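You operate a simulated robot arm through the tools that you are given. There is no shell and no other tool.

The job below is to be done with a simulated robot arm. You get a single attempt, and the scene is never put back.

TASK
Let the orange barge through: bridge up, signal to GO, push it past, signal to STOP, bridge down.
Fine: in that order; the blue handwheel winds the bridge; the barge's whole length ends beyond it; the grey barge stays.

The check looks at the end state, three seconds after you hand in, the way a careful person would. Anything else that was tipped, shoved, dropped, spilled or broken makes it a failure.

THE ROBOT
A 7-joint arm with a two-finger gripper, fixed in place. Base frame: the origin is at the foot of the arm, x ahead of it, y to its left, z up; the work surface is at about z = 76. Lengths are in cm, angles in degrees, forces in N, time in s.
With the tool pointing down near the work surface it reaches from about 10 to 50 cm from the base axis. Its first joint turns from -143.0 to 143.0 degrees. Payload 1.47 kg.
The TCP is the grasp point between the finger pads, 1.6 cm short of the fingertips. In the tool frame z runs along the fingers and y along their closing line. The gripper opens to 8.7 cm. The gripper's body begins 5.5 cm behind the TCP.
Orientation is that of the tool frame in the base frame, as a unit quaternion [w, x, y, z]. With the fingers straight down and closing along the base's y, the tool's x points along the base's -x, its y along +y and its z along -z.

THE INTERFACE
- The arm moves only by the tool apply_moves. Its argument "targets" is a list of rows, each a list of 7 numbers: the turn, a rotation vector about the tool's x, y, z in degrees, then the shift along the tool's x, y, z in cm, then the opening, from 0 (shut) to 1 (fully open). In form: [[ax, ay, az, tx, ty, tz, gripper], ...]. A call has 1 to 20 rows; each row shifts and turns the commanded pose from where the row before left it, along the tool's axes as they then stand. Rows are played at 5 a second. More than 5 cm and 8.6 degrees between two rows, or a gripper value outside its range, and nothing of the call is played. A pose out of reach is approached as far as the arm can. The call stops where the force on the tool passes 90 N (or 10 N more than at its start, if that is more) or the arm is blocked; 0.2 s more then pass. Each finger travels about 4.5 cm/s and halts on what it meets, pressing with about 25 N; the grip force reading is that of the motor and also rises with nothing between the fingers. The clock runs only during rows and for 0.2 s after the last one: add rows that do not move to give the fingers time. It gives the time, the measured TCP pose, the force on the tool (base axes), the opening and the grip force at its end, in the units of the frame above (readings bear some noise), with the torque about the TCP (base axes, N m) and any sound that the robot's microphone picked up.
- Cameras (640 x 400 px; columns grow to the right, rows downward): "scene" is fixed at [4.96, 65.01, 153.06]; the picture's right is [-0.78, -0.62, 0.00], its down [-0.38, 0.48, -0.79] and it looks along [0.49, -0.62, -0.61] (base axes); focal length 346 px, centre (320, 200). "wrist" rides on the gripper at [7.3, 1.2, -9] in the tool frame; the picture's right is [-0.16, 0.99, 0.00], its down [-0.72, -0.12, -0.68] and it looks along [-0.67, -0.11, 0.73] (tool axes); focal length 247 px, centre (320, 200). There is no depth. A picture from a camera that has moved, and an enlarged one, comes with that camera's place and axes in the base frame and with its lens.
- snapshot(camera): a new picture of that camera. It takes no simulated time.
- raise_lower(by): slides the trunk up (or, below 0, down) by that many cm; the arm rides with it, the base frame stays. It gives what a move gives, with no picture.
- zoom(camera, box): a new picture of the part [left, top, right, bottom] of that camera's present view, enlarged. It takes no simulated time.
- job_done(): hands the job in; it is judged then, once.

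Places have to be worked out from the pictures, the camera data and where the tool is seen. Open the gripper and draw the arm clear of the work before you hand the job in, unless the task says otherwise.

The tools are called after "Request:" by a JSON object that holds its "fn" and its "kwargs". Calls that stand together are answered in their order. apply_moves: Moves the arm, as the interface text tells. Its arguments: {"type":"object","properties":{"targets":{"type":"array","items":{"type":"array","items":{"type":"number"}}}},"required":["targets"]} The other tools are called the same way: raise_lower (by) slides the trunk up or down; snapshot (camera) takes a picture; zoom (camera, box) takes an enlarged picture of a part of a camera's view; job_done () hands the job in.

At the start:

```text
clock: 0.0
tcp_pos: [46.01, 14.89, 115.37]
tool_rot: [0.0, -0.001, 1.0, 0.0]
wrist_force: [-0.4, -0.2, -0.3]
wrist_torque: [0.0, 0.03, 0.0]
grip_width: 8.71
grip_force: 0.1
trunk travel left (down, up): [-87.5, 36.5]
```

scene: 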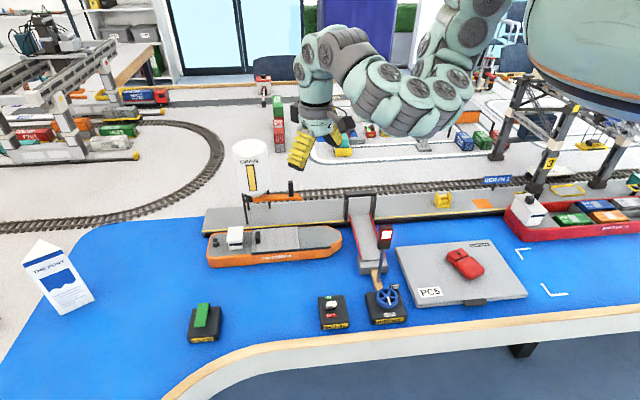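
wrist: 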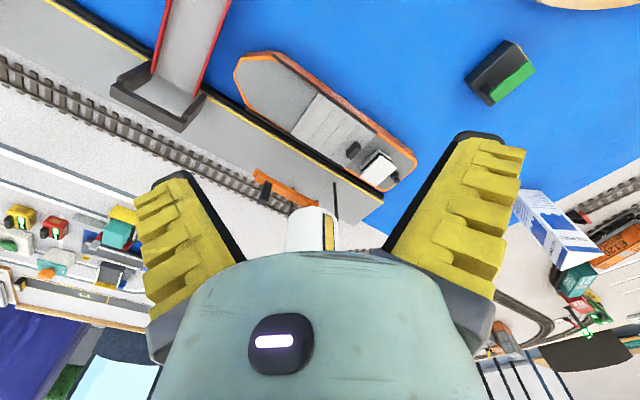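

I start by zooming in on the important parts of the scene: the bridge, handwheel, signal control and barges.

Request:
{"fn": "zoom", "kwargs": {"camera": "scene", "box": [300, 170, 540, 340]}}

Request:
{"fn": "zoom", "kwargs": {"camera": "scene", "box": [170, 180, 410, 350]}}

Request:
{"fn": "zoom", "kwargs": {"camera": "scene", "box": [310, 270, 420, 340]}}

Request:
{"fn": "zoom", "kwargs": {"camera": "scene", "box": [330, 180, 420, 280]}}

Request:
{"fn": "zoom", "kwargs": {"camera": "wrist", "box": [60, 0, 320, 160]}}

```text
2.35 times, centred on (420, 255) of scene
camera zoom: at [4.96, 65.01, 153.06], right [-0.78, -0.62, 0.0], down [-0.38, 0.48, -0.79], along [0.49, -0.62, -0.61], focal length 813 px, centre (85, 71)
```

zoom: 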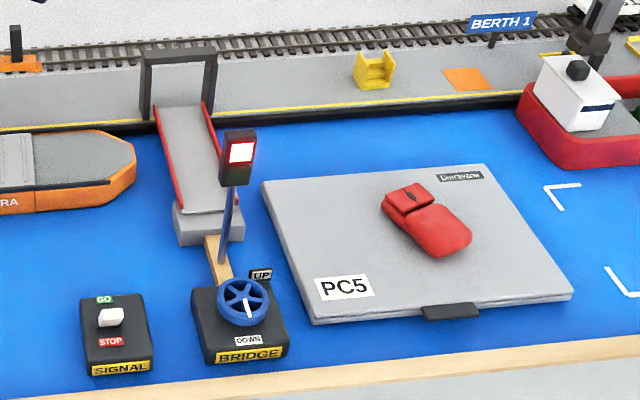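

```text
2.35 times, centred on (290, 265) of scene
camera zoom: at [4.96, 65.01, 153.06], right [-0.78, -0.62, 0.0], down [-0.38, 0.48, -0.79], along [0.49, -0.62, -0.61], focal length 813 px, centre (391, 47)
```

zoom: 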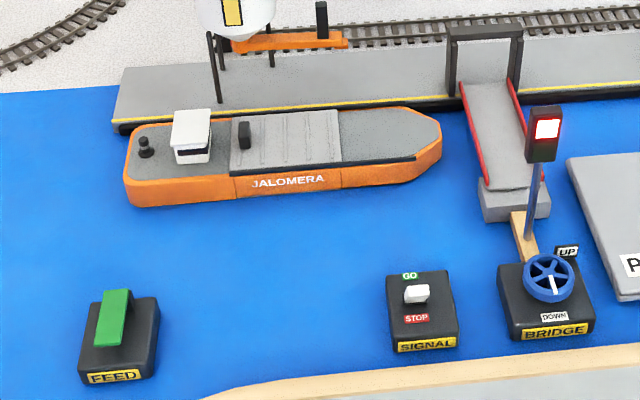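

```text
5.71 times, centred on (365, 305) of scene
camera zoom: at [4.96, 65.01, 153.06], right [-0.78, -0.62, 0.0], down [-0.38, 0.48, -0.79], along [0.49, -0.62, -0.61], focal length 1975 px, centre (63, -400)
```

zoom: 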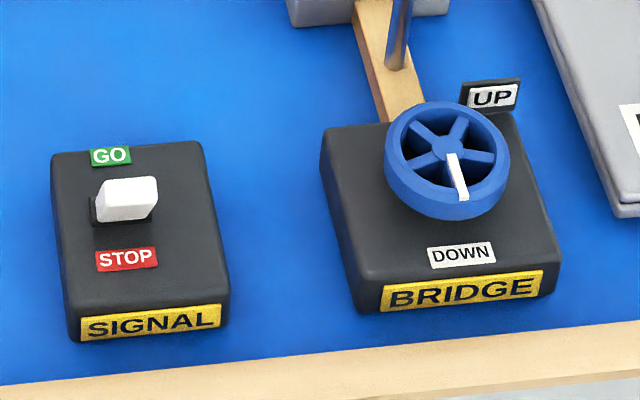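

```text
4.00 times, centred on (375, 230) of scene
camera zoom: at [4.96, 65.01, 153.06], right [-0.78, -0.62, 0.0], down [-0.38, 0.48, -0.79], along [0.49, -0.62, -0.61], focal length 1383 px, centre (100, 80)
```

zoom: 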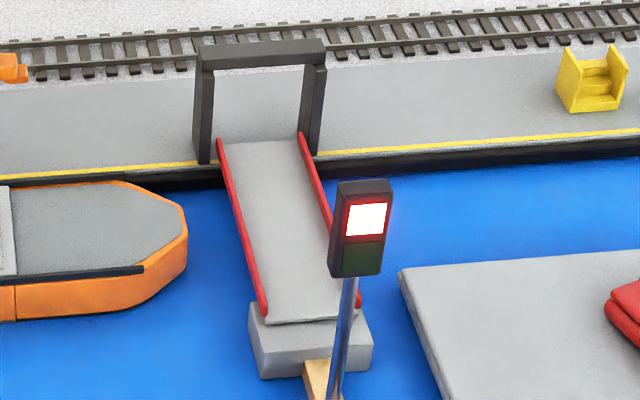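

```text
2.46 times, centred on (190, 80) of wrist
camera zoom: at [38.76, 16.15, 124.2], right [0.16, 0.99, 0.0], down [0.72, -0.11, 0.68], along [0.67, -0.11, -0.73], focal length 608 px, centre (640, 495)
```

zoom: 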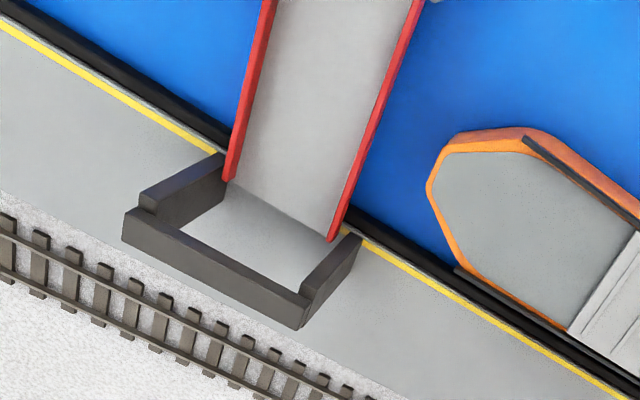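

The layout seems rotated about 45° in the base frame, with the handwheel near (25, 13), the signal box beside it and the bridge at about (42, −4). I'll move over the controls at a safe height for a closer look with the wrist camera.

Request:
{"fn": "apply_moves", "kwargs": {"targets": [[0, 0, 0, 3.5, -0.3, 1.5, 1], [0, 0, 0, 3.5, -0.3, 1.5, 1], [0, 0, 0, 3.5, -0.3, 1.5, 1], [0, 0, 0, 3.5, -0.3, 1.5, 1], [0, 0, 0, 3.5, -0.4, 1.5, 1], [0, 0, 0, 3.5, -0.4, 1.5, 1], [0, 0, 0, 0, 0, 0, 1]]}}

Request:
{"fn": "snapshot", "kwargs": {"camera": "wrist"}}

Request:
{"fn": "snapshot", "kwargs": {"camera": "scene"}}

```text
clock: 1.6
tcp_pos: [41.45, 16.6, 113.52]
tool_rot: [0.0, 0.0, 1.0, 0.0]
wrist_force: [-0.4, 0.8, -0.3]
wrist_torque: [0.03, -0.02, 0.01]
grip_width: 8.71
grip_force: 0.1
out of reach, approached as far as the arm can: row 1, 2, 3, 4, 5, 6
trunk travel left (down, up): [-87.5, 36.5]
```

```text
taken
camera wrist: at [34.17, 17.8, 122.37], right [0.16, 0.99, 0.0], down [0.72, -0.11, 0.68], along [0.67, -0.11, -0.73], focal length 247 px, centre (320, 200)
```

wrist: 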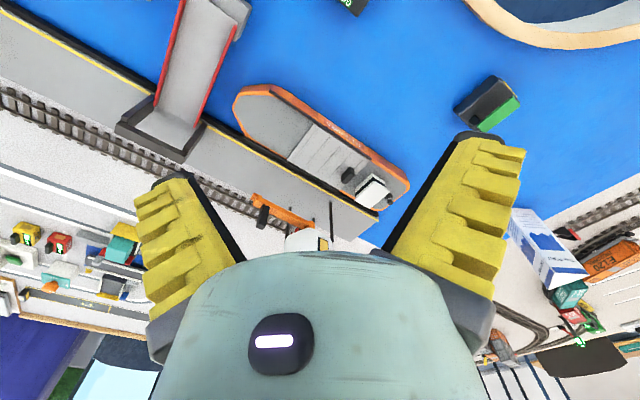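

```text
taken
```

scene: 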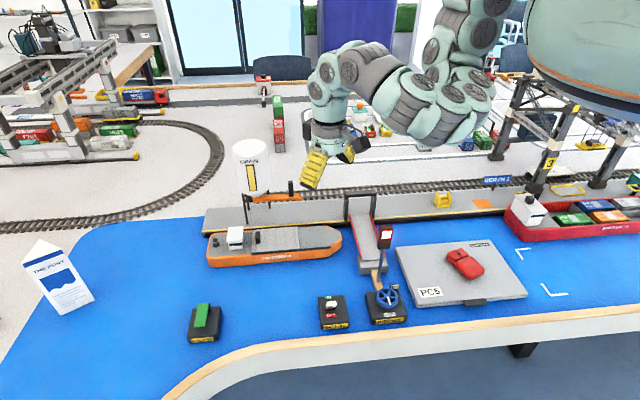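

The close-in high pose is out of reach at this height, so I'll test where the commanded pose stands with one small downward move.

Request:
{"fn": "apply_moves", "kwargs": {"targets": [[0, 0, 0, 0, 0, 4, 1], [0, 0, 0, 0, 0, 0, 1]]}}

```text
clock: 2.2
tcp_pos: [41.59, 16.2, 109.36]
tool_rot: [0.0, -0.001, 1.0, 0.001]
wrist_force: [-0.3, 0.9, 0.0]
wrist_torque: [0.01, -0.01, -0.01]
grip_width: 8.71
grip_force: 0.0
trunk travel left (down, up): [-87.5, 36.5]
```

The command starts from the measured pose, which is convenient. I'll go down and inward to about (27, 20, 97), clear of the signal mast near (31, 6.5).

Request:
{"fn": "apply_moves", "kwargs": {"targets": [[0, 0, 0, 0, 0.6, 4, 1], [0, 0, 0, 1, 0.6, 4, 1], [0, 0, 0, 3, 0.6, 3, 1], [0, 0, 0, 3.5, 0.6, 1, 1], [0, 0, 0, 3.5, 0.6, 0, 1], [0, 0, 0, 3.5, 0.6, 0, 1], [0, 0, 0, 0, 0, 0, 1]]}}

Request:
{"fn": "snapshot", "kwargs": {"camera": "wrist"}}

Request:
{"fn": "snapshot", "kwargs": {"camera": "scene"}}

```text
clock: 3.8
tcp_pos: [26.78, 20.06, 97.33]
tool_rot: [0.0, -0.001, 1.0, 0.0]
wrist_force: [-0.7, 0.0, 0.0]
wrist_torque: [0.02, 0.02, 0.0]
grip_width: 8.7
grip_force: 0.0
trunk travel left (down, up): [-87.5, 36.5]
```

```text
taken
camera wrist: at [19.51, 21.15, 106.09], right [0.16, 0.99, 0.0], down [0.72, -0.12, 0.68], along [0.67, -0.11, -0.73], focal length 247 px, centre (320, 200)
```

wrist: 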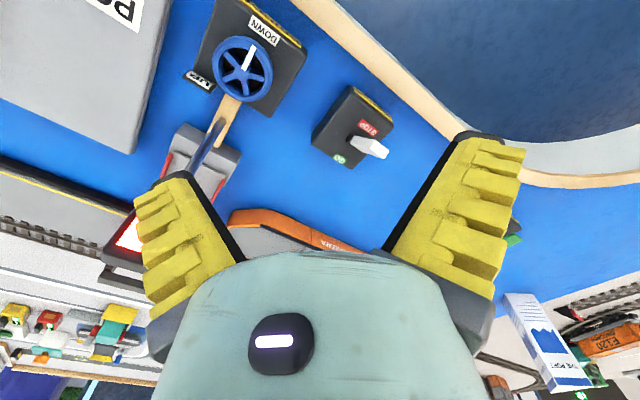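

```text
taken
```

scene: 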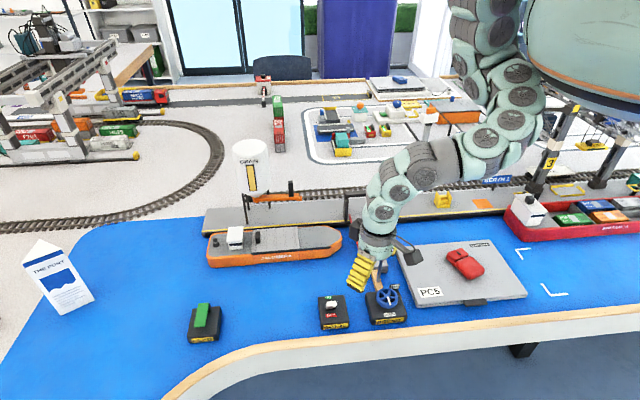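

Good view of the wheel and signal switch; zooming for detail.

Request:
{"fn": "zoom", "kwargs": {"camera": "wrist", "box": [170, 0, 330, 120]}}

Request:
{"fn": "zoom", "kwargs": {"camera": "wrist", "box": [290, 70, 450, 190]}}

```text
3.33 times, centred on (250, 60) of wrist
camera zoom: at [19.51, 21.15, 106.09], right [0.16, 0.99, 0.0], down [0.72, -0.12, 0.68], along [0.67, -0.11, -0.73], focal length 823 px, centre (553, 667)
```

zoom: 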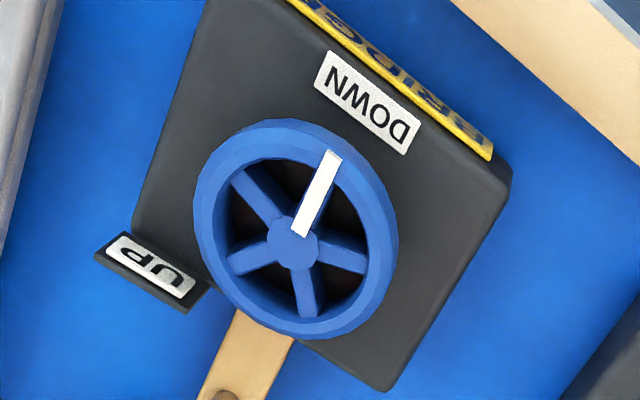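

```text
3.33 times, centred on (370, 130) of wrist
camera zoom: at [19.51, 21.15, 106.09], right [0.16, 0.99, 0.0], down [0.72, -0.12, 0.68], along [0.67, -0.11, -0.73], focal length 823 px, centre (153, 433)
```

zoom: 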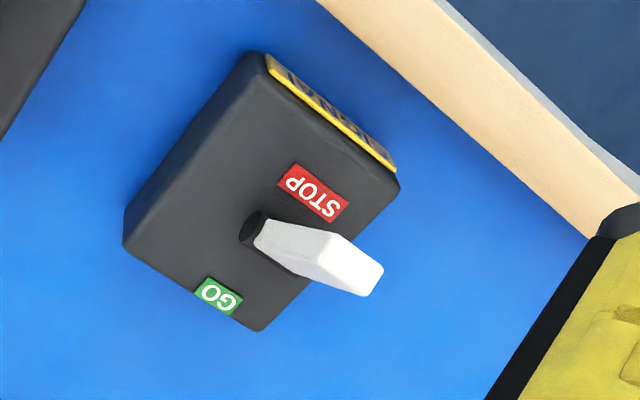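

Triangulating from both cameras: the wheel hub is about (25.3, 12.6, 81), diameter ≈5.7 cm, pointer towards ~135° (DOWN); the UP plate stands close to the rim at about −70…−95°. I'll rotate the gripper so the finger line is near 10° (avoiding the plate, and the mast).

Request:
{"fn": "apply_moves", "kwargs": {"targets": [[0, 0, 8.2, 0, 0, 0, 1], [0, 0, 8.2, 0, 0, 0, 1], [0, 0, 8.2, 0, 0, 0, 1], [0, 0, 8.2, 0, 0, 0, 1], [0, 0, 8.2, 0, 0, 0, 1], [0, 0, 8.2, 0, 0, 0, 1], [0, 0, 8.2, 0, 0, 0, 1], [0, 0, 8.2, 0, 0, 0, 1], [0, 0, 8.2, 0, 0, 0, 1], [0, 0, 8.2, 0, 0, 0, 1], [0, 0, 0, 0, 0, 0, 1]]}}

Request:
{"fn": "snapshot", "kwargs": {"camera": "wrist"}}

Request:
{"fn": "snapshot", "kwargs": {"camera": "scene"}}

```text
clock: 6.2
tcp_pos: [26.79, 19.98, 97.24]
tool_rot: [0.0, 0.655, 0.755, -0.001]
wrist_force: [-0.5, -0.8, -0.8]
wrist_torque: [-0.03, 0.01, -0.02]
grip_width: 8.7
grip_force: 0.1
trunk travel left (down, up): [-87.5, 36.5]
```

```text
taken
camera wrist: at [26.96, 27.33, 106.12], right [1.0, -0.02, 0.0], down [-0.01, -0.73, 0.68], along [-0.01, -0.68, -0.73], focal length 247 px, centre (320, 200)
```

wrist: 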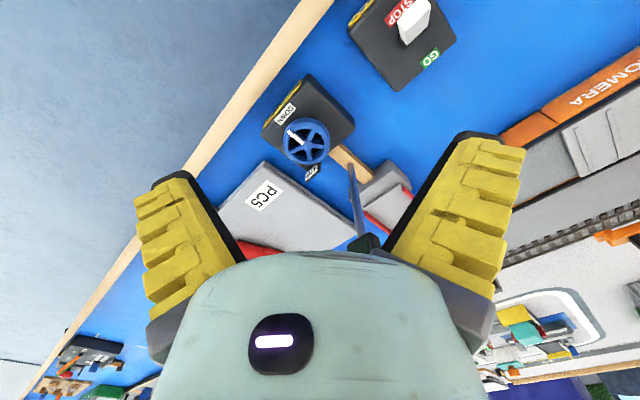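

```text
taken
```

scene: 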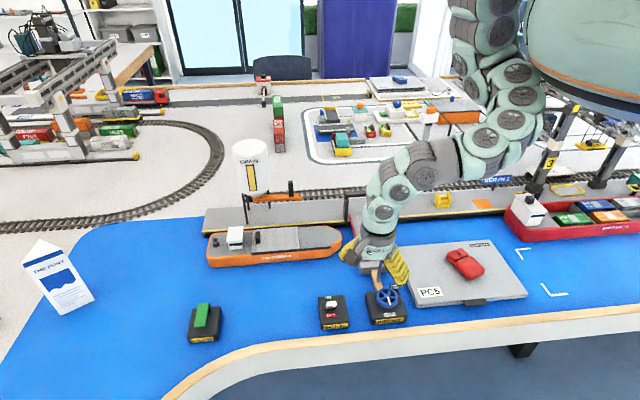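

The finger line is at 8° now. I'll shift over the hub at the same height, then check clearance to the signal mast.

Request:
{"fn": "apply_moves", "kwargs": {"targets": [[0, 0, 0, -3.5, -1, 0.5, 1], [0, 0, 0, -3.75, -1, 0.5, 1], [0, 0, 0, 0, 0, 0, 0.85]]}}

Request:
{"fn": "snapshot", "kwargs": {"camera": "wrist"}}

Request:
{"fn": "zoom", "kwargs": {"camera": "scene", "box": [310, 80, 550, 330]}}

```text
clock: 7.2
tcp_pos: [28.68, 17.23, 98.05]
tool_rot: [-0.006, 0.653, 0.755, 0.057]
wrist_force: [-0.7, 0.3, -1.1]
wrist_torque: [0.05, 0.02, -0.02]
grip_width: 7.7
grip_force: 2.6
trunk travel left (down, up): [-87.5, 36.5]
stopped in row 3: the arm was blocked; the commanded pose is now the measured one
```

```text
taken
camera wrist: at [28.32, 23.63, 107.64], right [1.0, -0.02, 0.06], down [-0.05, -0.79, 0.61], along [0.04, -0.61, -0.79], focal length 247 px, centre (320, 200)
```

wrist: 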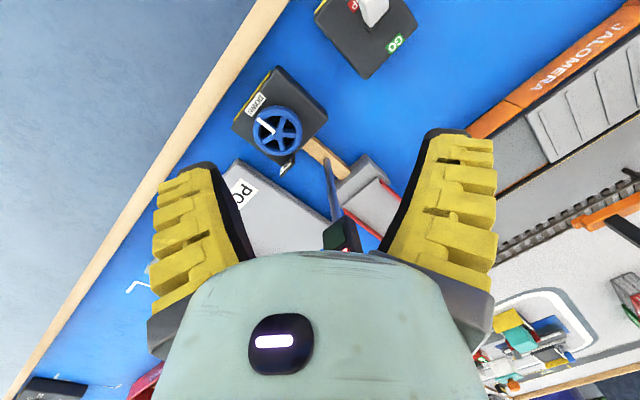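

```text
1.60 times, centred on (430, 205) of scene
camera zoom: at [4.96, 65.01, 153.06], right [-0.78, -0.62, 0.0], down [-0.38, 0.48, -0.79], along [0.49, -0.62, -0.61], focal length 553 px, centre (144, 192)
```

zoom: 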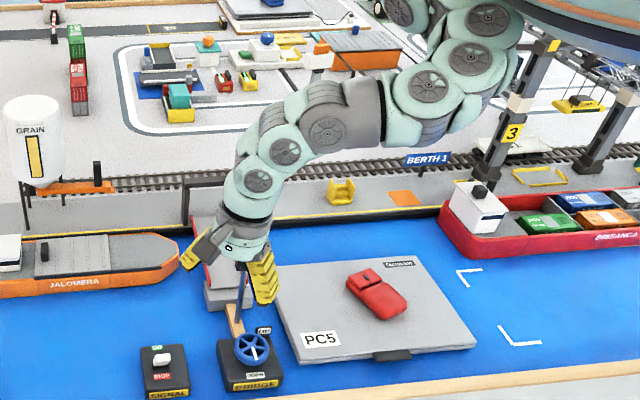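

The arm was blocked without tool force; I need to see whether a link touches something (lamp head, crane) before proceeding.

Request:
{"fn": "zoom", "kwargs": {"camera": "scene", "box": [320, 0, 640, 200]}}

Request:
{"fn": "zoom", "kwargs": {"camera": "scene", "box": [400, 120, 500, 300]}}

Request:
{"fn": "zoom", "kwargs": {"camera": "scene", "box": [330, 150, 430, 330]}}

Request:
{"fn": "zoom", "kwargs": {"camera": "wrist", "box": [230, 100, 430, 260]}}

```text
2.00 times, centred on (480, 100) of scene
camera zoom: at [4.96, 65.01, 153.06], right [-0.78, -0.62, 0.0], down [-0.38, 0.48, -0.79], along [0.49, -0.62, -0.61], focal length 691 px, centre (0, 400)
```

zoom: 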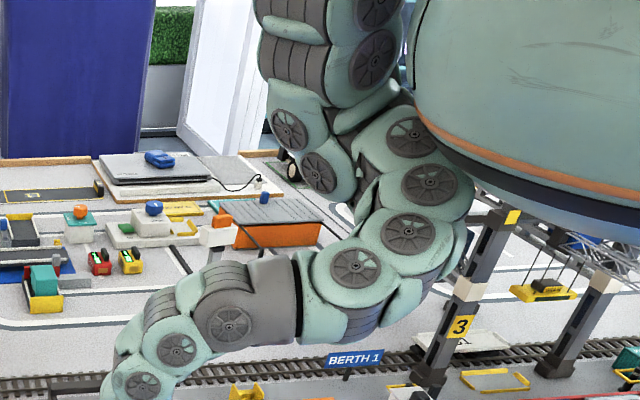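

```text
2.22 times, centred on (450, 210) of scene
camera zoom: at [4.96, 65.01, 153.06], right [-0.78, -0.62, 0.0], down [-0.38, 0.48, -0.79], along [0.49, -0.62, -0.61], focal length 768 px, centre (31, 178)
```

zoom: 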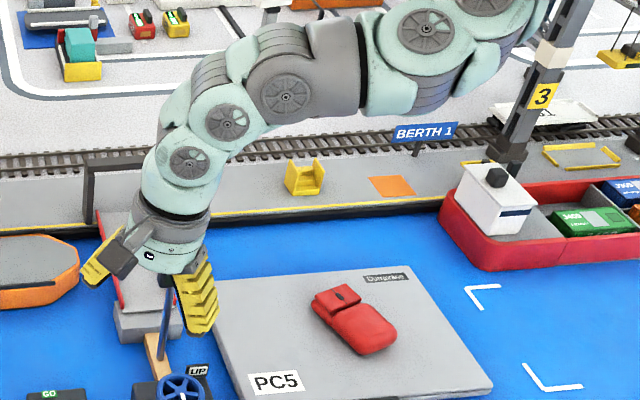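

```text
2.22 times, centred on (380, 240) of scene
camera zoom: at [4.96, 65.01, 153.06], right [-0.78, -0.62, 0.0], down [-0.38, 0.48, -0.79], along [0.49, -0.62, -0.61], focal length 768 px, centre (187, 111)
```

zoom: 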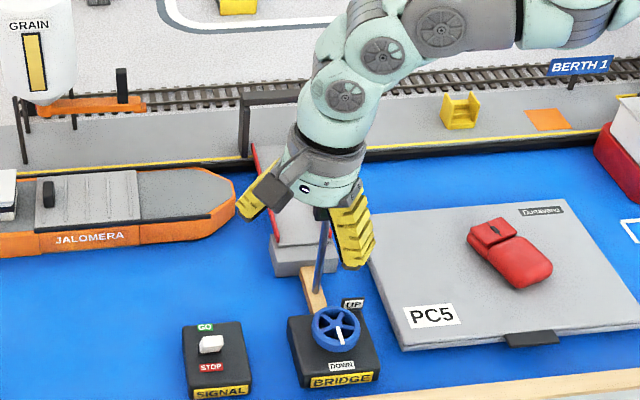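

```text
2.50 times, centred on (330, 180) of wrist
camera zoom: at [28.32, 23.63, 107.64], right [1.0, -0.02, 0.06], down [-0.05, -0.79, 0.61], along [0.04, -0.61, -0.79], focal length 617 px, centre (295, 250)
```

zoom: 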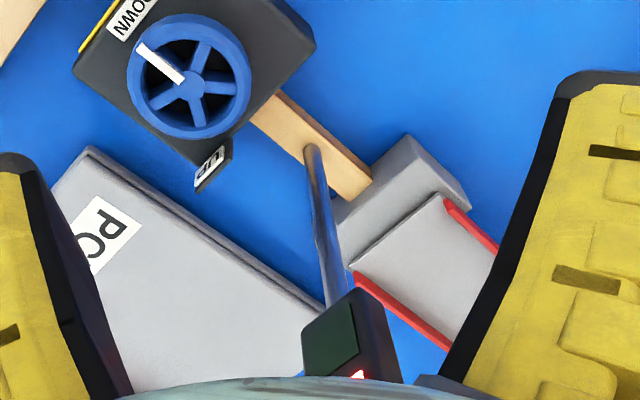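

Nothing seems in contact; the arm looks folded to its limit at this height. I'll back off and level the tool, then raise the trunk so that the arm works in its comfortable range, and later lower by trunk straight onto the wheel.

Request:
{"fn": "apply_moves", "kwargs": {"targets": [[4.5, -4.8, 0, 2, 0, 0, 1], [0, 0, 0, 1, 0, 0, 1], [0, 0, 0, 0, 0, 0, 1]]}}

Request:
{"fn": "raise_lower", "kwargs": {"by": 16}}

```text
clock: 8.0
tcp_pos: [28.04, 19.91, 97.91]
tool_rot: [-0.001, 0.659, 0.753, -0.005]
wrist_force: [-0.1, 0.4, 0.2]
wrist_torque: [-0.01, 0.01, 0.0]
grip_width: 8.7
grip_force: 0.0
trunk travel left (down, up): [-87.5, 36.5]
```

```text
clock: 9.8
tcp_pos: [28.18, 20.1, 114.07]
tool_rot: [-0.002, 0.658, 0.753, -0.003]
wrist_force: [0.4, 0.0, -0.3]
wrist_torque: [0.01, 0.02, 0.01]
grip_width: 8.69
grip_force: 0.3
trunk travel left (down, up): [-103.5, 20.5]
```

The trunk rise worked. Now I descend a bit and shift over the hub at z≈102 (fingertips above the lamp top).

Request:
{"fn": "apply_moves", "kwargs": {"targets": [[0, 0, 0, 0, 0, 4, 1], [0, 0, 0, 0, 0, 4, 1], [0, 0, 0, 0, 0, 4, 1], [0, 0, 0, -2.35, -1.3, 0, 1], [0, 0, 0, -2.35, -1.3, 0, 1], [0, 0, 0, -2.35, -1.26, 0, 1], [0, 0, 0, 0, 0, 0, 1]]}}

Request:
{"fn": "snapshot", "kwargs": {"camera": "wrist"}}

Request:
{"fn": "zoom", "kwargs": {"camera": "scene", "box": [310, 80, 550, 330]}}

```text
clock: 11.4
tcp_pos: [26.94, 13.03, 102.24]
tool_rot: [0.01, 0.649, 0.76, 0.01]
wrist_force: [-0.2, -0.4, 0.5]
wrist_torque: [-0.01, 0.01, 0.01]
grip_width: 8.71
grip_force: 0.1
trunk travel left (down, up): [-103.5, 20.5]
```

```text
taken
camera wrist: at [26.76, 20.19, 111.2], right [1.0, 0.0, 0.03], down [-0.02, -0.73, 0.68], along [0.02, -0.68, -0.73], focal length 247 px, centre (320, 200)
```

wrist: 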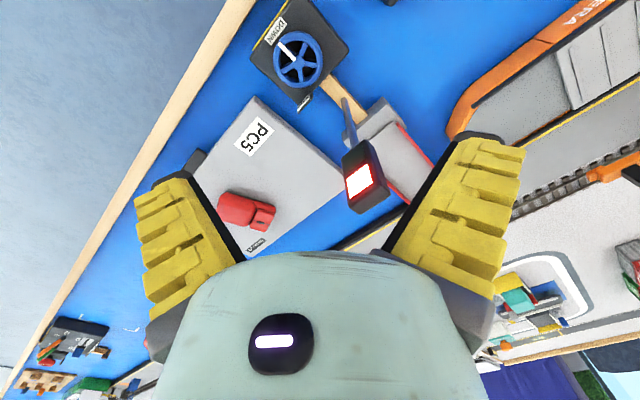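

```text
1.60 times, centred on (430, 205) of scene
camera zoom: at [4.96, 65.01, 153.06], right [-0.78, -0.62, 0.0], down [-0.38, 0.48, -0.79], along [0.49, -0.62, -0.61], focal length 553 px, centre (144, 192)
```

zoom: 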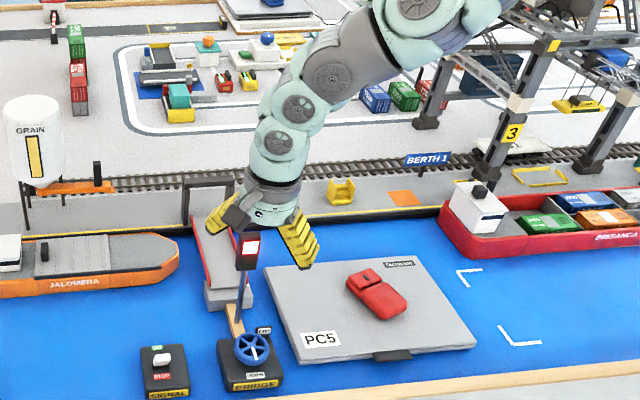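

Now above the wheel area; I zoom to refine the hub estimate.

Request:
{"fn": "zoom", "kwargs": {"camera": "wrist", "box": [230, 0, 390, 120]}}

Request:
{"fn": "apply_moves", "kwargs": {"targets": [[1.6, 0, 0, 0, -1.2, 0, 1], [0, 0, 0, 0, 0, 0, 1], [0, 0, 0, 0, 0, 0, 1]]}}

Request:
{"fn": "zoom", "kwargs": {"camera": "wrist", "box": [230, 0, 390, 120]}}

```text
3.33 times, centred on (310, 60) of wrist
camera zoom: at [26.76, 20.19, 111.2], right [1.0, 0.0, 0.03], down [-0.02, -0.73, 0.68], along [0.02, -0.68, -0.73], focal length 823 px, centre (353, 667)
```

zoom: 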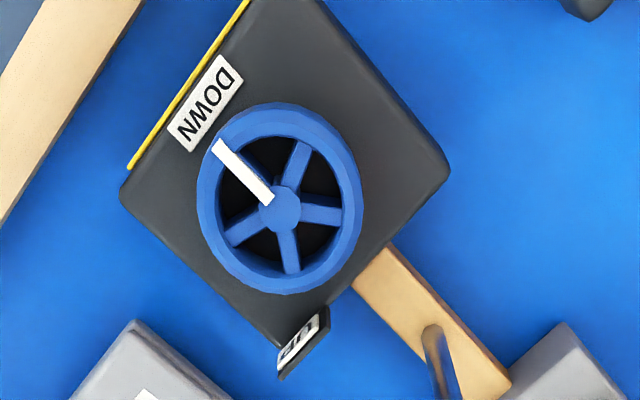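

```text
clock: 12.4
tcp_pos: [27.6, 13.01, 102.35]
tool_rot: [0.01, 0.651, 0.759, 0.011]
wrist_force: [-0.1, 0.0, 0.3]
wrist_torque: [0.0, -0.03, -0.01]
grip_width: 8.71
grip_force: 0.1
trunk travel left (down, up): [-103.5, 20.5]
stopped in row 3: the arm was blocked; the commanded pose is now the measured one
```

```text
3.33 times, centred on (310, 60) of wrist
camera zoom: at [27.45, 20.29, 111.32], right [1.0, -0.01, 0.03], down [-0.02, -0.74, 0.68], along [0.02, -0.68, -0.73], focal length 823 px, centre (353, 667)
```

zoom: 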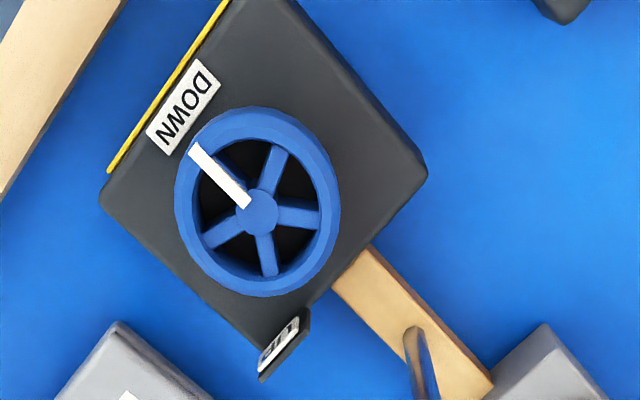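

The arm jams again at a similar radius, so the limit is probably a wrist joint due to the 82° turn. I'll turn back about 40° in place and see whether the approach frees up.

Request:
{"fn": "apply_moves", "kwargs": {"targets": [[1.5, 0, 0, 0, 0, 0, 1], [0, 0, -8, 0, 0, 0, 1], [0, 0, -8, 0, 0, 0, 1], [0, 0, -8, 0, 0, 0, 1], [0, 0, -8, 0, 0, 0, 1], [0, 0, -8, 0, 0, 0, 1], [0, 0, 0, 0, 0, 0, 1], [0, 0, 0, 0, 0, 0, 1]]}}

```text
clock: 14.2
tcp_pos: [27.02, 12.89, 102.33]
tool_rot: [-0.002, 0.352, 0.936, -0.002]
wrist_force: [0.0, 0.9, -0.8]
wrist_torque: [0.0, 0.0, -0.02]
grip_width: 8.68
grip_force: 0.2
trunk travel left (down, up): [-103.5, 20.5]
```

Turned back cleanly (finger line ≈49°). Now a shift onto the hub at (25.2, 12.7).

Request:
{"fn": "apply_moves", "kwargs": {"targets": [[0, 0, 0, 0.62, -0.67, 0, 1], [0, 0, 0, 0.62, -0.67, 0, 1], [0, 0, 0, 0, 0, 0, 1], [0, 0, 0, 0, 0, 0, 1]]}}

Request:
{"fn": "snapshot", "kwargs": {"camera": "wrist"}}

Request:
{"fn": "snapshot", "kwargs": {"camera": "scene"}}

```text
clock: 15.2
tcp_pos: [26.71, 13.06, 102.49]
tool_rot: [0.008, 0.351, 0.936, 0.006]
wrist_force: [0.0, 0.4, 0.3]
wrist_torque: [0.0, 0.03, -0.02]
grip_width: 8.71
grip_force: 0.0
trunk travel left (down, up): [-103.5, 20.5]
```

```text
taken
camera wrist: at [21.92, 18.67, 111.34], right [0.77, 0.64, 0.02], down [0.46, -0.57, 0.69], along [0.45, -0.52, -0.73], focal length 247 px, centre (320, 200)
```

wrist: 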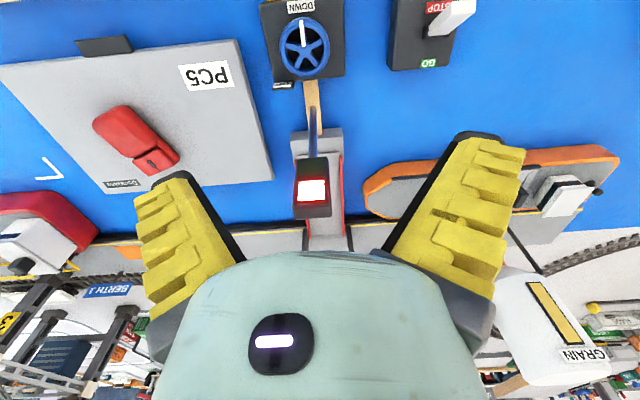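

```text
taken
```

scene: 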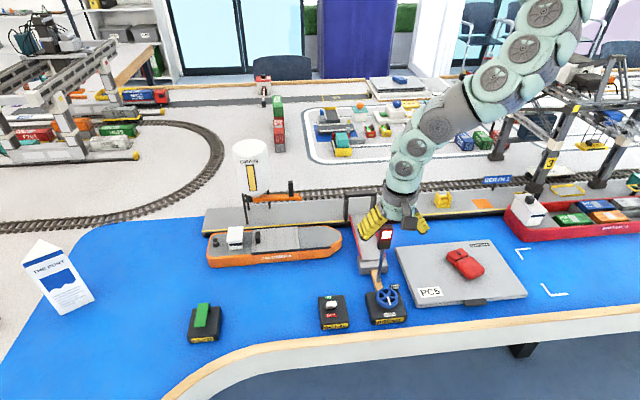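

The close-in limit depends on height relative to the trunk (elbow fully folded), so I'll raise the trunk further and bring the arm lower relative to it.

Request:
{"fn": "raise_lower", "kwargs": {"by": 15}}

Request:
{"fn": "apply_moves", "kwargs": {"targets": [[1, 0.5, 0, 0, 0, 3, 1], [0, 0, 0, 0, 0, 4, 1], [0, 0, 0, 0, 0, 4, 1], [0, 0, 0, 0, 0, 4, 1], [0, 0, 0, 0, 0, 0, 1], [0, 0, 0, 0, 0, 0, 1]]}}

```text
clock: 17.0
tcp_pos: [26.85, 12.99, 117.53]
tool_rot: [0.009, 0.354, 0.935, 0.006]
wrist_force: [0.2, 0.1, 0.4]
wrist_torque: [-0.02, -0.04, 0.02]
grip_width: 8.68
grip_force: 0.0
trunk travel left (down, up): [-118.5, 5.5]
```

```text
clock: 18.4
tcp_pos: [25.3, 11.33, 108.28]
tool_rot: [-0.01, 0.352, 0.936, -0.007]
wrist_force: [-0.9, 0.4, 0.9]
wrist_torque: [-0.02, -0.04, 0.0]
grip_width: 8.7
grip_force: 0.1
out of reach, approached as far as the arm can: row 3, 4
trunk travel left (down, up): [-118.5, 5.5]
```

Now nearly over the hub at z≈108 with this posture. I'll level and fine-position horizontally to see if it's free here.

Request:
{"fn": "apply_moves", "kwargs": {"targets": [[-1.4, 0, 0, 0.97, 0.96, 0, 1], [0, 0, 0, 0, 0, 0, 1], [0, 0, 0, 0, 0, 0, 1]]}}

Request:
{"fn": "snapshot", "kwargs": {"camera": "wrist"}}

Request:
{"fn": "snapshot", "kwargs": {"camera": "scene"}}

```text
clock: 19.2
tcp_pos: [24.89, 11.67, 108.17]
tool_rot: [-0.004, 0.354, 0.935, -0.005]
wrist_force: [1.2, 0.5, 0.8]
wrist_torque: [0.02, -0.02, -0.02]
grip_width: 8.69
grip_force: 0.1
out of reach, approached as far as the arm can: row 1
trunk travel left (down, up): [-118.5, 5.5]
```

```text
taken
camera wrist: at [20.53, 17.44, 117.0], right [0.77, 0.64, -0.01], down [0.48, -0.56, 0.68], along [0.42, -0.53, -0.73], focal length 247 px, centre (320, 200)
```

wrist: 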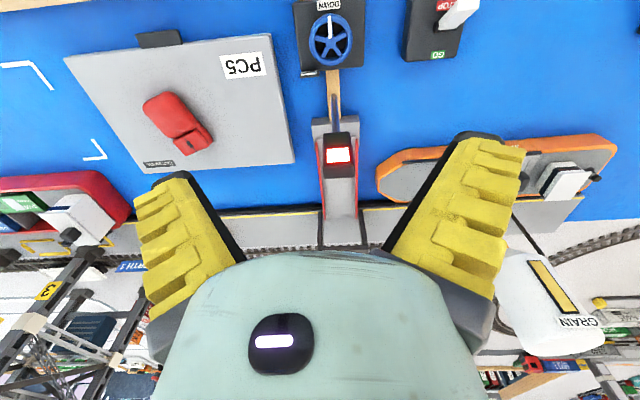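

```text
taken
```

scene: 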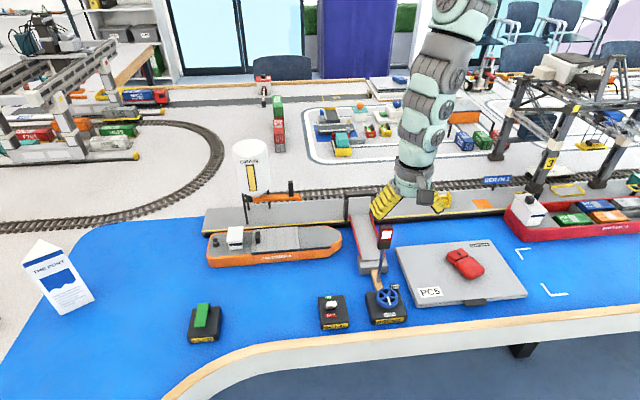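

The arm is now stretched straight down, so the good range is a little higher than this relative to the trunk. I'll lift the hand 2.5 cm and centre on the hub (25.2, 12.7), then lower by the trunk.

Request:
{"fn": "apply_moves", "kwargs": {"targets": [[-0.7, 0, 0, 0, 0, -2.5, 1], [0, 0, 0, 0.45, 1.0, 0, 1], [0, 0, 0, 0, 0, 0, 1], [0, 0, 0, 0, 0, 0, 1]]}}

```text
clock: 20.2
tcp_pos: [25.57, 14.06, 110.85]
tool_rot: [-0.003, 0.352, 0.936, 0.009]
wrist_force: [0.4, 0.4, 0.0]
wrist_torque: [-0.01, -0.01, -0.01]
grip_width: 8.71
grip_force: 0.1
out of reach, approached as far as the arm can: row 1
trunk travel left (down, up): [-118.5, 5.5]
```

Overshot slightly in y; a small correction with levelling.

Request:
{"fn": "apply_moves", "kwargs": {"targets": [[0.85, -0.7, 0, -0.62, -1.27, 0, 1], [0, 0, 0, 0, 0, 0, 1], [0, 0, 0, 0, 0, 0, 1]]}}

```text
clock: 21.0
tcp_pos: [25.08, 12.82, 110.91]
tool_rot: [0.0, 0.353, 0.936, -0.001]
wrist_force: [0.9, -0.2, 0.6]
wrist_torque: [0.0, 0.02, -0.04]
grip_width: 8.72
grip_force: 0.1
trunk travel left (down, up): [-118.5, 5.5]
```

Well centred and level over the hub. Lower the trunk 20 cm (to z≈91) and check.

Request:
{"fn": "raise_lower", "kwargs": {"by": -20}}

Request:
{"fn": "snapshot", "kwargs": {"camera": "wrist"}}

Request:
{"fn": "zoom", "kwargs": {"camera": "scene", "box": [320, 150, 480, 330]}}

```text
clock: 23.1
tcp_pos: [25.22, 12.73, 90.94]
tool_rot: [0.0, 0.352, 0.936, -0.001]
wrist_force: [-1.4, 0.1, 0.1]
wrist_torque: [0.0, 0.03, 0.02]
grip_width: 8.68
grip_force: 0.1
trunk travel left (down, up): [-98.5, 25.5]
```

```text
taken
camera wrist: at [20.53, 18.4, 99.8], right [0.77, 0.64, 0.0], down [0.47, -0.56, 0.68], along [0.43, -0.52, -0.73], focal length 247 px, centre (320, 200)
```

wrist: 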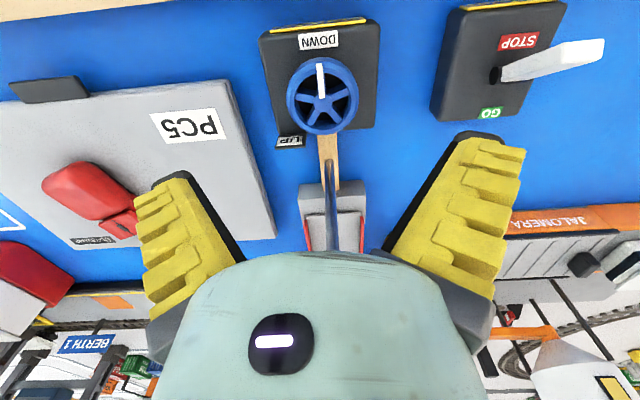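

```text
2.22 times, centred on (400, 240) of scene
camera zoom: at [4.96, 65.01, 153.06], right [-0.78, -0.62, 0.0], down [-0.38, 0.48, -0.79], along [0.49, -0.62, -0.61], focal length 768 px, centre (142, 111)
```

zoom: 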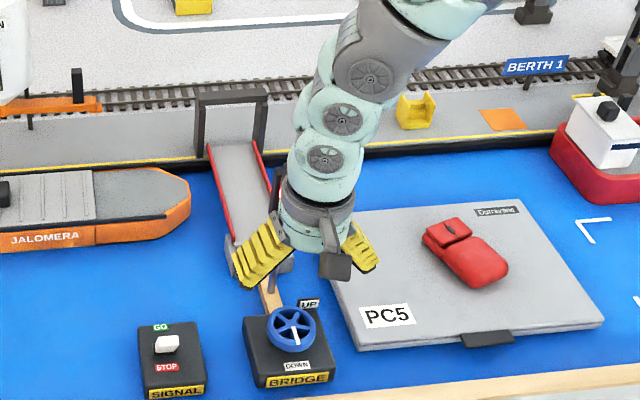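

The wheel is centred between the fingers. I lower the trunk another 9 cm to bring the fingers around the rim.

Request:
{"fn": "raise_lower", "kwargs": {"by": -8.5}}

Request:
{"fn": "snapshot", "kwargs": {"camera": "wrist"}}

Request:
{"fn": "zoom", "kwargs": {"camera": "scene", "box": [320, 190, 480, 330]}}

```text
clock: 24.4
tcp_pos: [25.18, 12.74, 82.45]
tool_rot: [0.0, 0.353, 0.936, -0.001]
wrist_force: [0.2, 1.5, 0.0]
wrist_torque: [-0.04, 0.02, 0.01]
grip_width: 8.68
grip_force: 0.1
trunk travel left (down, up): [-90.0, 34.0]
```

```text
taken
camera wrist: at [20.53, 18.41, 91.3], right [0.77, 0.64, 0.0], down [0.47, -0.56, 0.68], along [0.43, -0.52, -0.73], focal length 247 px, centre (320, 200)
```

wrist: 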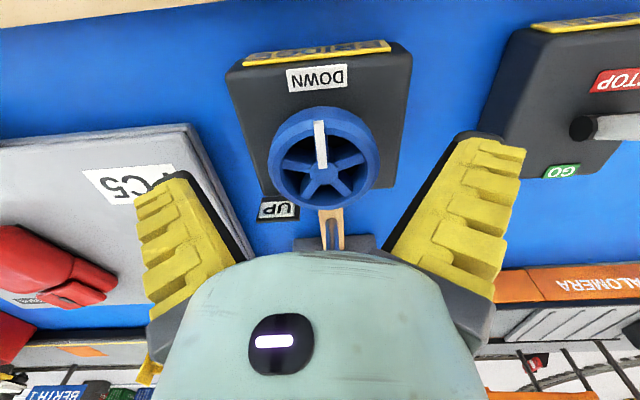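

```text
2.86 times, centred on (400, 260) of scene
camera zoom: at [4.96, 65.01, 153.06], right [-0.78, -0.62, 0.0], down [-0.38, 0.48, -0.79], along [0.49, -0.62, -0.61], focal length 988 px, centre (91, 29)
```

zoom: 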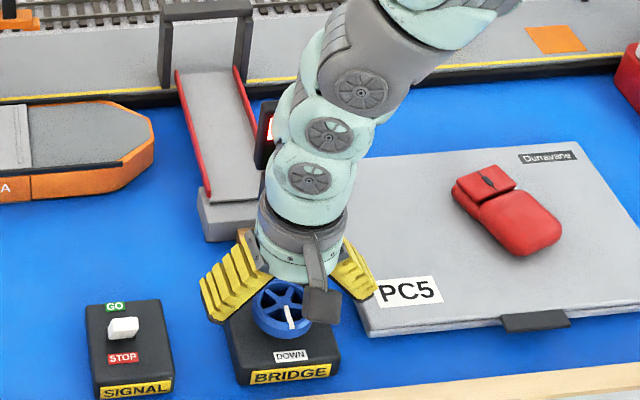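

The fingers straddle the rim. Lower 0.9 cm more and close on it.

Request:
{"fn": "raise_lower", "kwargs": {"by": -0.9}}

Request:
{"fn": "apply_moves", "kwargs": {"targets": [[0, 0, 0, 0, 0, 0, 0.8], [0, 0, 0, 0, 0, 0, 0.7], [0, 0, 0, 0, 0, 0, 0.6], [0, 0, 0, 0, 0, 0, 0.5], [0, 0, 0, 0, 0, 0, 0.5], [0, 0, 0, 0, 0, 0, 0.5]]}}

Request:
{"fn": "snapshot", "kwargs": {"camera": "wrist"}}

```text
clock: 24.9
tcp_pos: [25.14, 12.71, 81.42]
tool_rot: [-0.001, 0.352, 0.936, -0.001]
wrist_force: [-0.3, 0.1, 0.7]
wrist_torque: [-0.02, -0.02, -0.01]
grip_width: 8.7
grip_force: 0.1
trunk travel left (down, up): [-89.1, 34.9]
```

```text
clock: 26.3
tcp_pos: [25.27, 12.8, 81.47]
tool_rot: [0.0, 0.353, 0.936, 0.0]
wrist_force: [3.3, 4.3, -2.1]
wrist_torque: [-0.03, 0.05, 0.0]
grip_width: 5.22
grip_force: 6.3
trunk travel left (down, up): [-89.1, 34.9]
```

```text
taken
camera wrist: at [20.6, 18.5, 90.42], right [0.77, 0.64, 0.0], down [0.47, -0.57, 0.68], along [0.43, -0.52, -0.73], focal length 247 px, centre (320, 200)
```

wrist: 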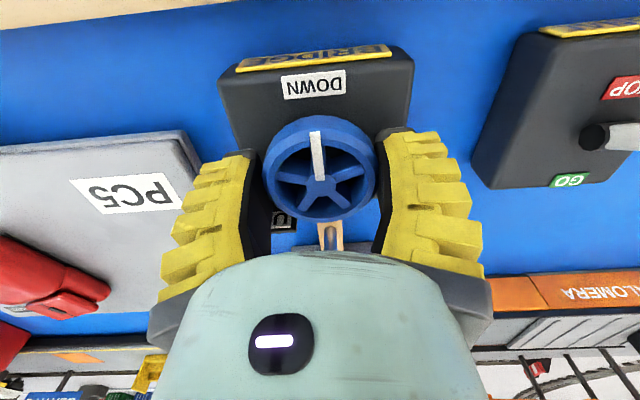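

The rim is gripped (5.2 cm). I test the turning direction with a gentle clockwise (from above) turn while watching torque and the bridge.

Request:
{"fn": "apply_moves", "kwargs": {"targets": [[0, 0, 0, 0, 0, 0, 0.4], [0, 0, 4, 0, 0, 0, 0.4], [0, 0, 4, 0, 0, 0, 0.4], [0, 0, 4, 0, 0, 0, 0.4], [0, 0, 4, 0, 0, 0, 0.4], [0, 0, 0, 0, 0, 0, 0.4]]}}

Request:
{"fn": "snapshot", "kwargs": {"camera": "wrist"}}

Request:
{"fn": "zoom", "kwargs": {"camera": "scene", "box": [310, 170, 470, 330]}}

```text
clock: 27.7
tcp_pos: [25.19, 12.86, 81.59]
tool_rot: [-0.001, 0.48, 0.877, 0.0]
wrist_force: [0.2, 3.6, 16.8]
wrist_torque: [-0.07, -0.14, -0.02]
grip_width: 5.05
grip_force: 29.8
trunk travel left (down, up): [-89.1, 34.9]
```

```text
taken
camera wrist: at [22.35, 19.61, 90.38], right [0.92, 0.4, 0.0], down [0.29, -0.67, 0.68], along [0.27, -0.62, -0.73], focal length 247 px, centre (320, 200)
```

wrist: 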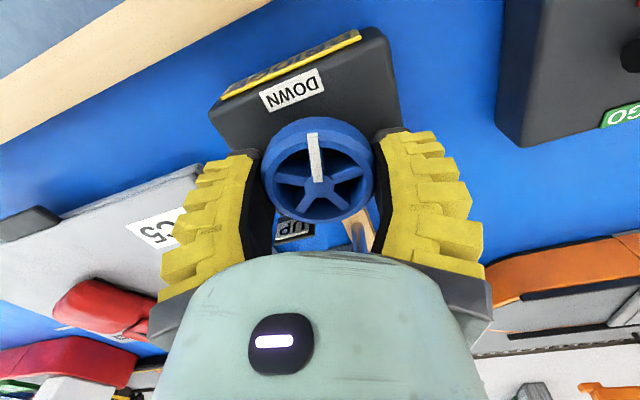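

```text
2.50 times, centred on (390, 250) of scene
camera zoom: at [4.96, 65.01, 153.06], right [-0.78, -0.62, 0.0], down [-0.38, 0.48, -0.79], along [0.49, -0.62, -0.61], focal length 864 px, centre (145, 75)
```

zoom: 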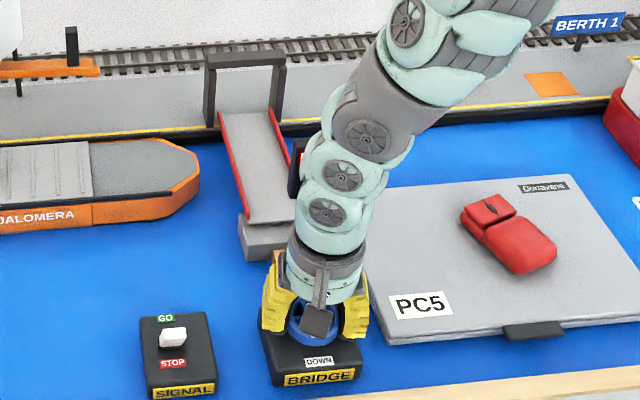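

The wheel turned freely with the gripper; I check whether the bridge end moved.

Request:
{"fn": "zoom", "kwargs": {"camera": "scene", "box": [330, 180, 420, 280]}}

```text
4.00 times, centred on (375, 230) of scene
camera zoom: at [4.96, 65.01, 153.06], right [-0.78, -0.62, 0.0], down [-0.38, 0.48, -0.79], along [0.49, -0.62, -0.61], focal length 1383 px, centre (100, 80)
```

zoom: 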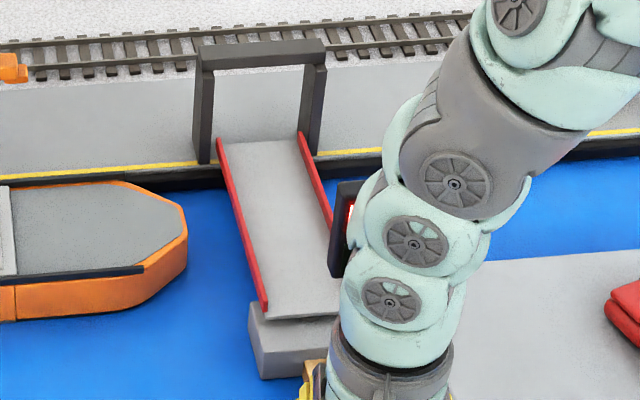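

Perhaps a tiny rise. I continue clockwise about 40° more.

Request:
{"fn": "apply_moves", "kwargs": {"targets": [[0, 0, 5, 0, 0, 0, 0.4], [0, 0, 5, 0, 0, 0, 0.4], [0, 0, 5, 0, 0, 0, 0.4], [0, 0, 5, 0, 0, 0, 0.4], [0, 0, 5, 0, 0, 0, 0.4], [0, 0, 5, 0, 0, 0, 0.4], [0, 0, 5, 0, 0, 0, 0.4], [0, 0, 0, 0, 0, 0, 0.4]]}}

Request:
{"fn": "snapshot", "kwargs": {"camera": "wrist"}}

Request:
{"fn": "zoom", "kwargs": {"camera": "scene", "box": [330, 180, 420, 280]}}

```text
clock: 29.5
tcp_pos: [25.05, 12.79, 81.35]
tool_rot: [-0.001, 0.721, 0.692, -0.002]
wrist_force: [-5.4, 1.3, 12.1]
wrist_torque: [0.19, -0.07, 0.01]
grip_width: 5.06
grip_force: 30.7
trunk travel left (down, up): [-89.1, 34.9]
```

```text
taken
camera wrist: at [26.64, 20.05, 90.35], right [0.98, -0.2, 0.0], down [-0.14, -0.72, 0.68], along [-0.14, -0.67, -0.73], focal length 247 px, centre (320, 200)
```

wrist: 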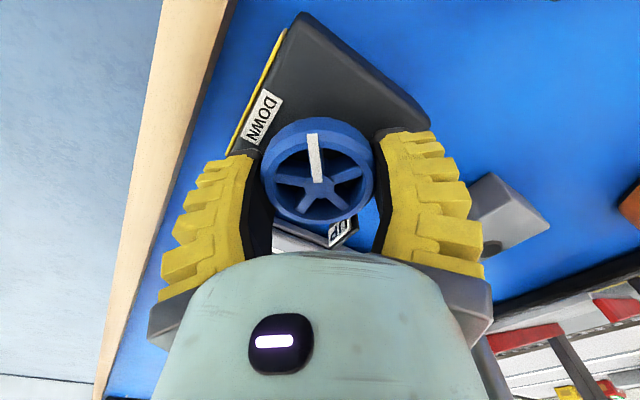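

```text
4.00 times, centred on (375, 230) of scene
camera zoom: at [4.96, 65.01, 153.06], right [-0.78, -0.62, 0.0], down [-0.38, 0.48, -0.79], along [0.49, -0.62, -0.61], focal length 1383 px, centre (100, 80)
```

zoom: 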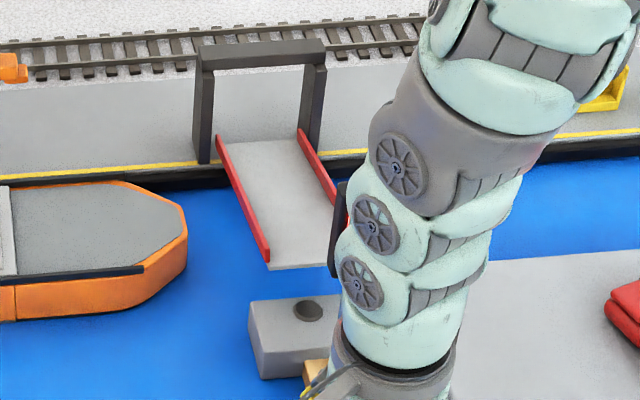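

Clockwise raises the bridge (≈51° turned so far). Now I release to see whether the wheel holds, then lift a little for a regrip.

Request:
{"fn": "apply_moves", "kwargs": {"targets": [[0, 0, 0, 0, 0, 0, 0.6], [0, 0, 0, 0, 0, 0, 0.8], [0, 0, 0, 0, 0, 0, 0.9], [0, 0, 0, 0, 0, 0, 0.9], [0, 0, 0, 0, 0, 0, 0.9]]}}

Request:
{"fn": "snapshot", "kwargs": {"camera": "wrist"}}

Request:
{"fn": "raise_lower", "kwargs": {"by": 2.5}}

Request:
{"fn": "zoom", "kwargs": {"camera": "scene", "box": [330, 180, 420, 280]}}

```text
clock: 30.7
tcp_pos: [25.21, 12.71, 81.42]
tool_rot: [0.0, 0.721, 0.693, 0.0]
wrist_force: [0.3, 0.5, -0.6]
wrist_torque: [-0.01, -0.04, 0.02]
grip_width: 8.03
grip_force: 1.0
trunk travel left (down, up): [-89.1, 34.9]
```

```text
taken
camera wrist: at [26.73, 19.96, 90.34], right [0.98, -0.2, 0.0], down [-0.14, -0.72, 0.68], along [-0.13, -0.67, -0.73], focal length 247 px, centre (320, 200)
```

wrist: 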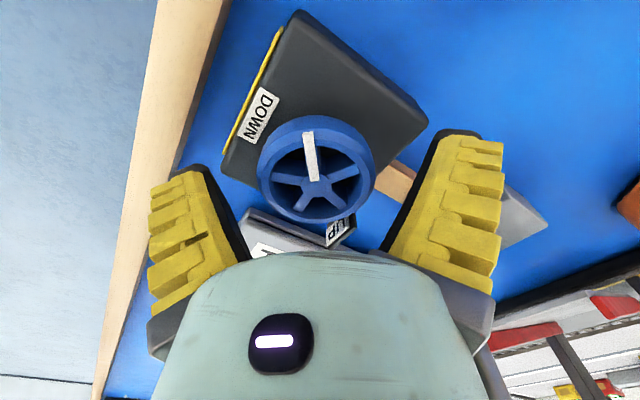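

```text
clock: 31.4
tcp_pos: [25.19, 12.62, 83.98]
tool_rot: [0.0, 0.721, 0.693, -0.001]
wrist_force: [0.2, 0.3, 0.5]
wrist_torque: [-0.01, -0.02, 0.03]
grip_width: 8.02
grip_force: 1.7
trunk travel left (down, up): [-91.6, 32.4]
```

```text
4.00 times, centred on (375, 230) of scene
camera zoom: at [4.96, 65.01, 153.06], right [-0.78, -0.62, 0.0], down [-0.38, 0.48, -0.79], along [0.49, -0.62, -0.61], focal length 1383 px, centre (100, 80)
```

zoom: 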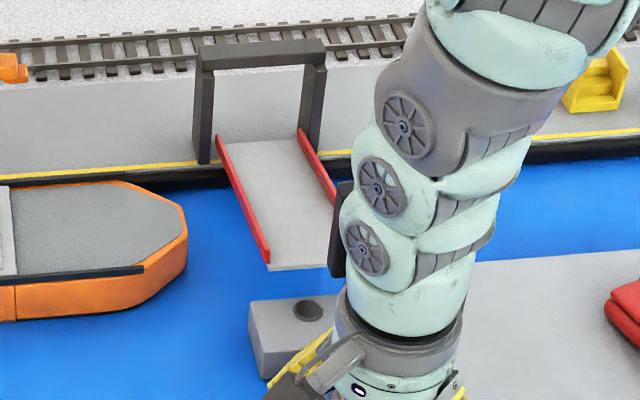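

The wheel holds its place when released. The true hub looks nearer (24.7, 13.2). I rotate the raised hand back CCW 65° and recentre.

Request:
{"fn": "apply_moves", "kwargs": {"targets": [[0, 0, -8.1, 0, 0, 0, 0.9], [0, 0, -8.1, 0, 0, 0, 0.9], [0, 0, -8.1, 0, 0, 0, 0.9], [0, 0, -8.1, 0, 0, 0, 0.9], [0, 0, -8.1, 0, 0, 0, 0.9], [0, 0, -8.1, 0, 0, 0, 0.9], [0, 0, -8.1, 0, 0, 0, 0.9], [0, 0, -8.1, 0, 0, 0, 0.9], [0, 0, 0, 0.7, 0.25, 0, 0.9], [0, 0, 0, 0, 0, 0, 0.9], [0, 0, 0, 0, 0, 0, 0.9]]}}

Request:
{"fn": "snapshot", "kwargs": {"camera": "wrist"}}

```text
clock: 33.9
tcp_pos: [24.67, 13.24, 84.0]
tool_rot: [0.001, 0.238, 0.971, -0.001]
wrist_force: [0.2, 0.5, -0.5]
wrist_torque: [0.02, -0.01, -0.02]
grip_width: 8.02
grip_force: 1.1
trunk travel left (down, up): [-91.6, 32.4]
```

```text
taken
camera wrist: at [18.84, 17.58, 92.87], right [0.6, 0.8, 0.0], down [0.59, -0.44, 0.68], along [0.55, -0.41, -0.73], focal length 247 px, centre (320, 200)
```

wrist: 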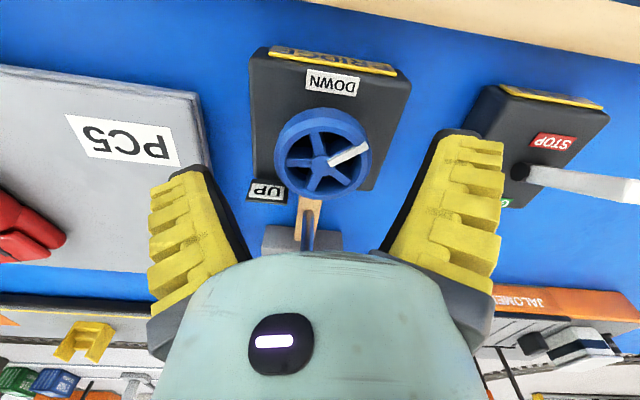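

Centred with the plate clear of the finger path. Lower 2.5 and regrip.

Request:
{"fn": "raise_lower", "kwargs": {"by": -2.6}}

Request:
{"fn": "apply_moves", "kwargs": {"targets": [[0, 0, 0, 0, 0, 0, 0.75], [0, 0, 0, 0, 0, 0, 0.6], [0, 0, 0, 0, 0, 0, 0.45], [0, 0, 0, 0, 0, 0, 0.4], [0, 0, 0, 0, 0, 0, 0.4], [0, 0, 0, 0, 0, 0, 0.4]]}}

```text
clock: 34.6
tcp_pos: [24.65, 13.28, 81.45]
tool_rot: [0.0, 0.238, 0.971, 0.0]
wrist_force: [-0.1, 0.9, 0.1]
wrist_torque: [0.01, -0.01, -0.02]
grip_width: 8.01
grip_force: 1.5
trunk travel left (down, up): [-89.0, 35.0]
```

```text
clock: 36.0
tcp_pos: [24.86, 13.2, 81.49]
tool_rot: [0.001, 0.237, 0.971, 0.0]
wrist_force: [2.2, 3.5, -4.4]
wrist_torque: [0.03, -0.07, -0.01]
grip_width: 5.03
grip_force: 29.7
trunk travel left (down, up): [-89.0, 35.0]
```

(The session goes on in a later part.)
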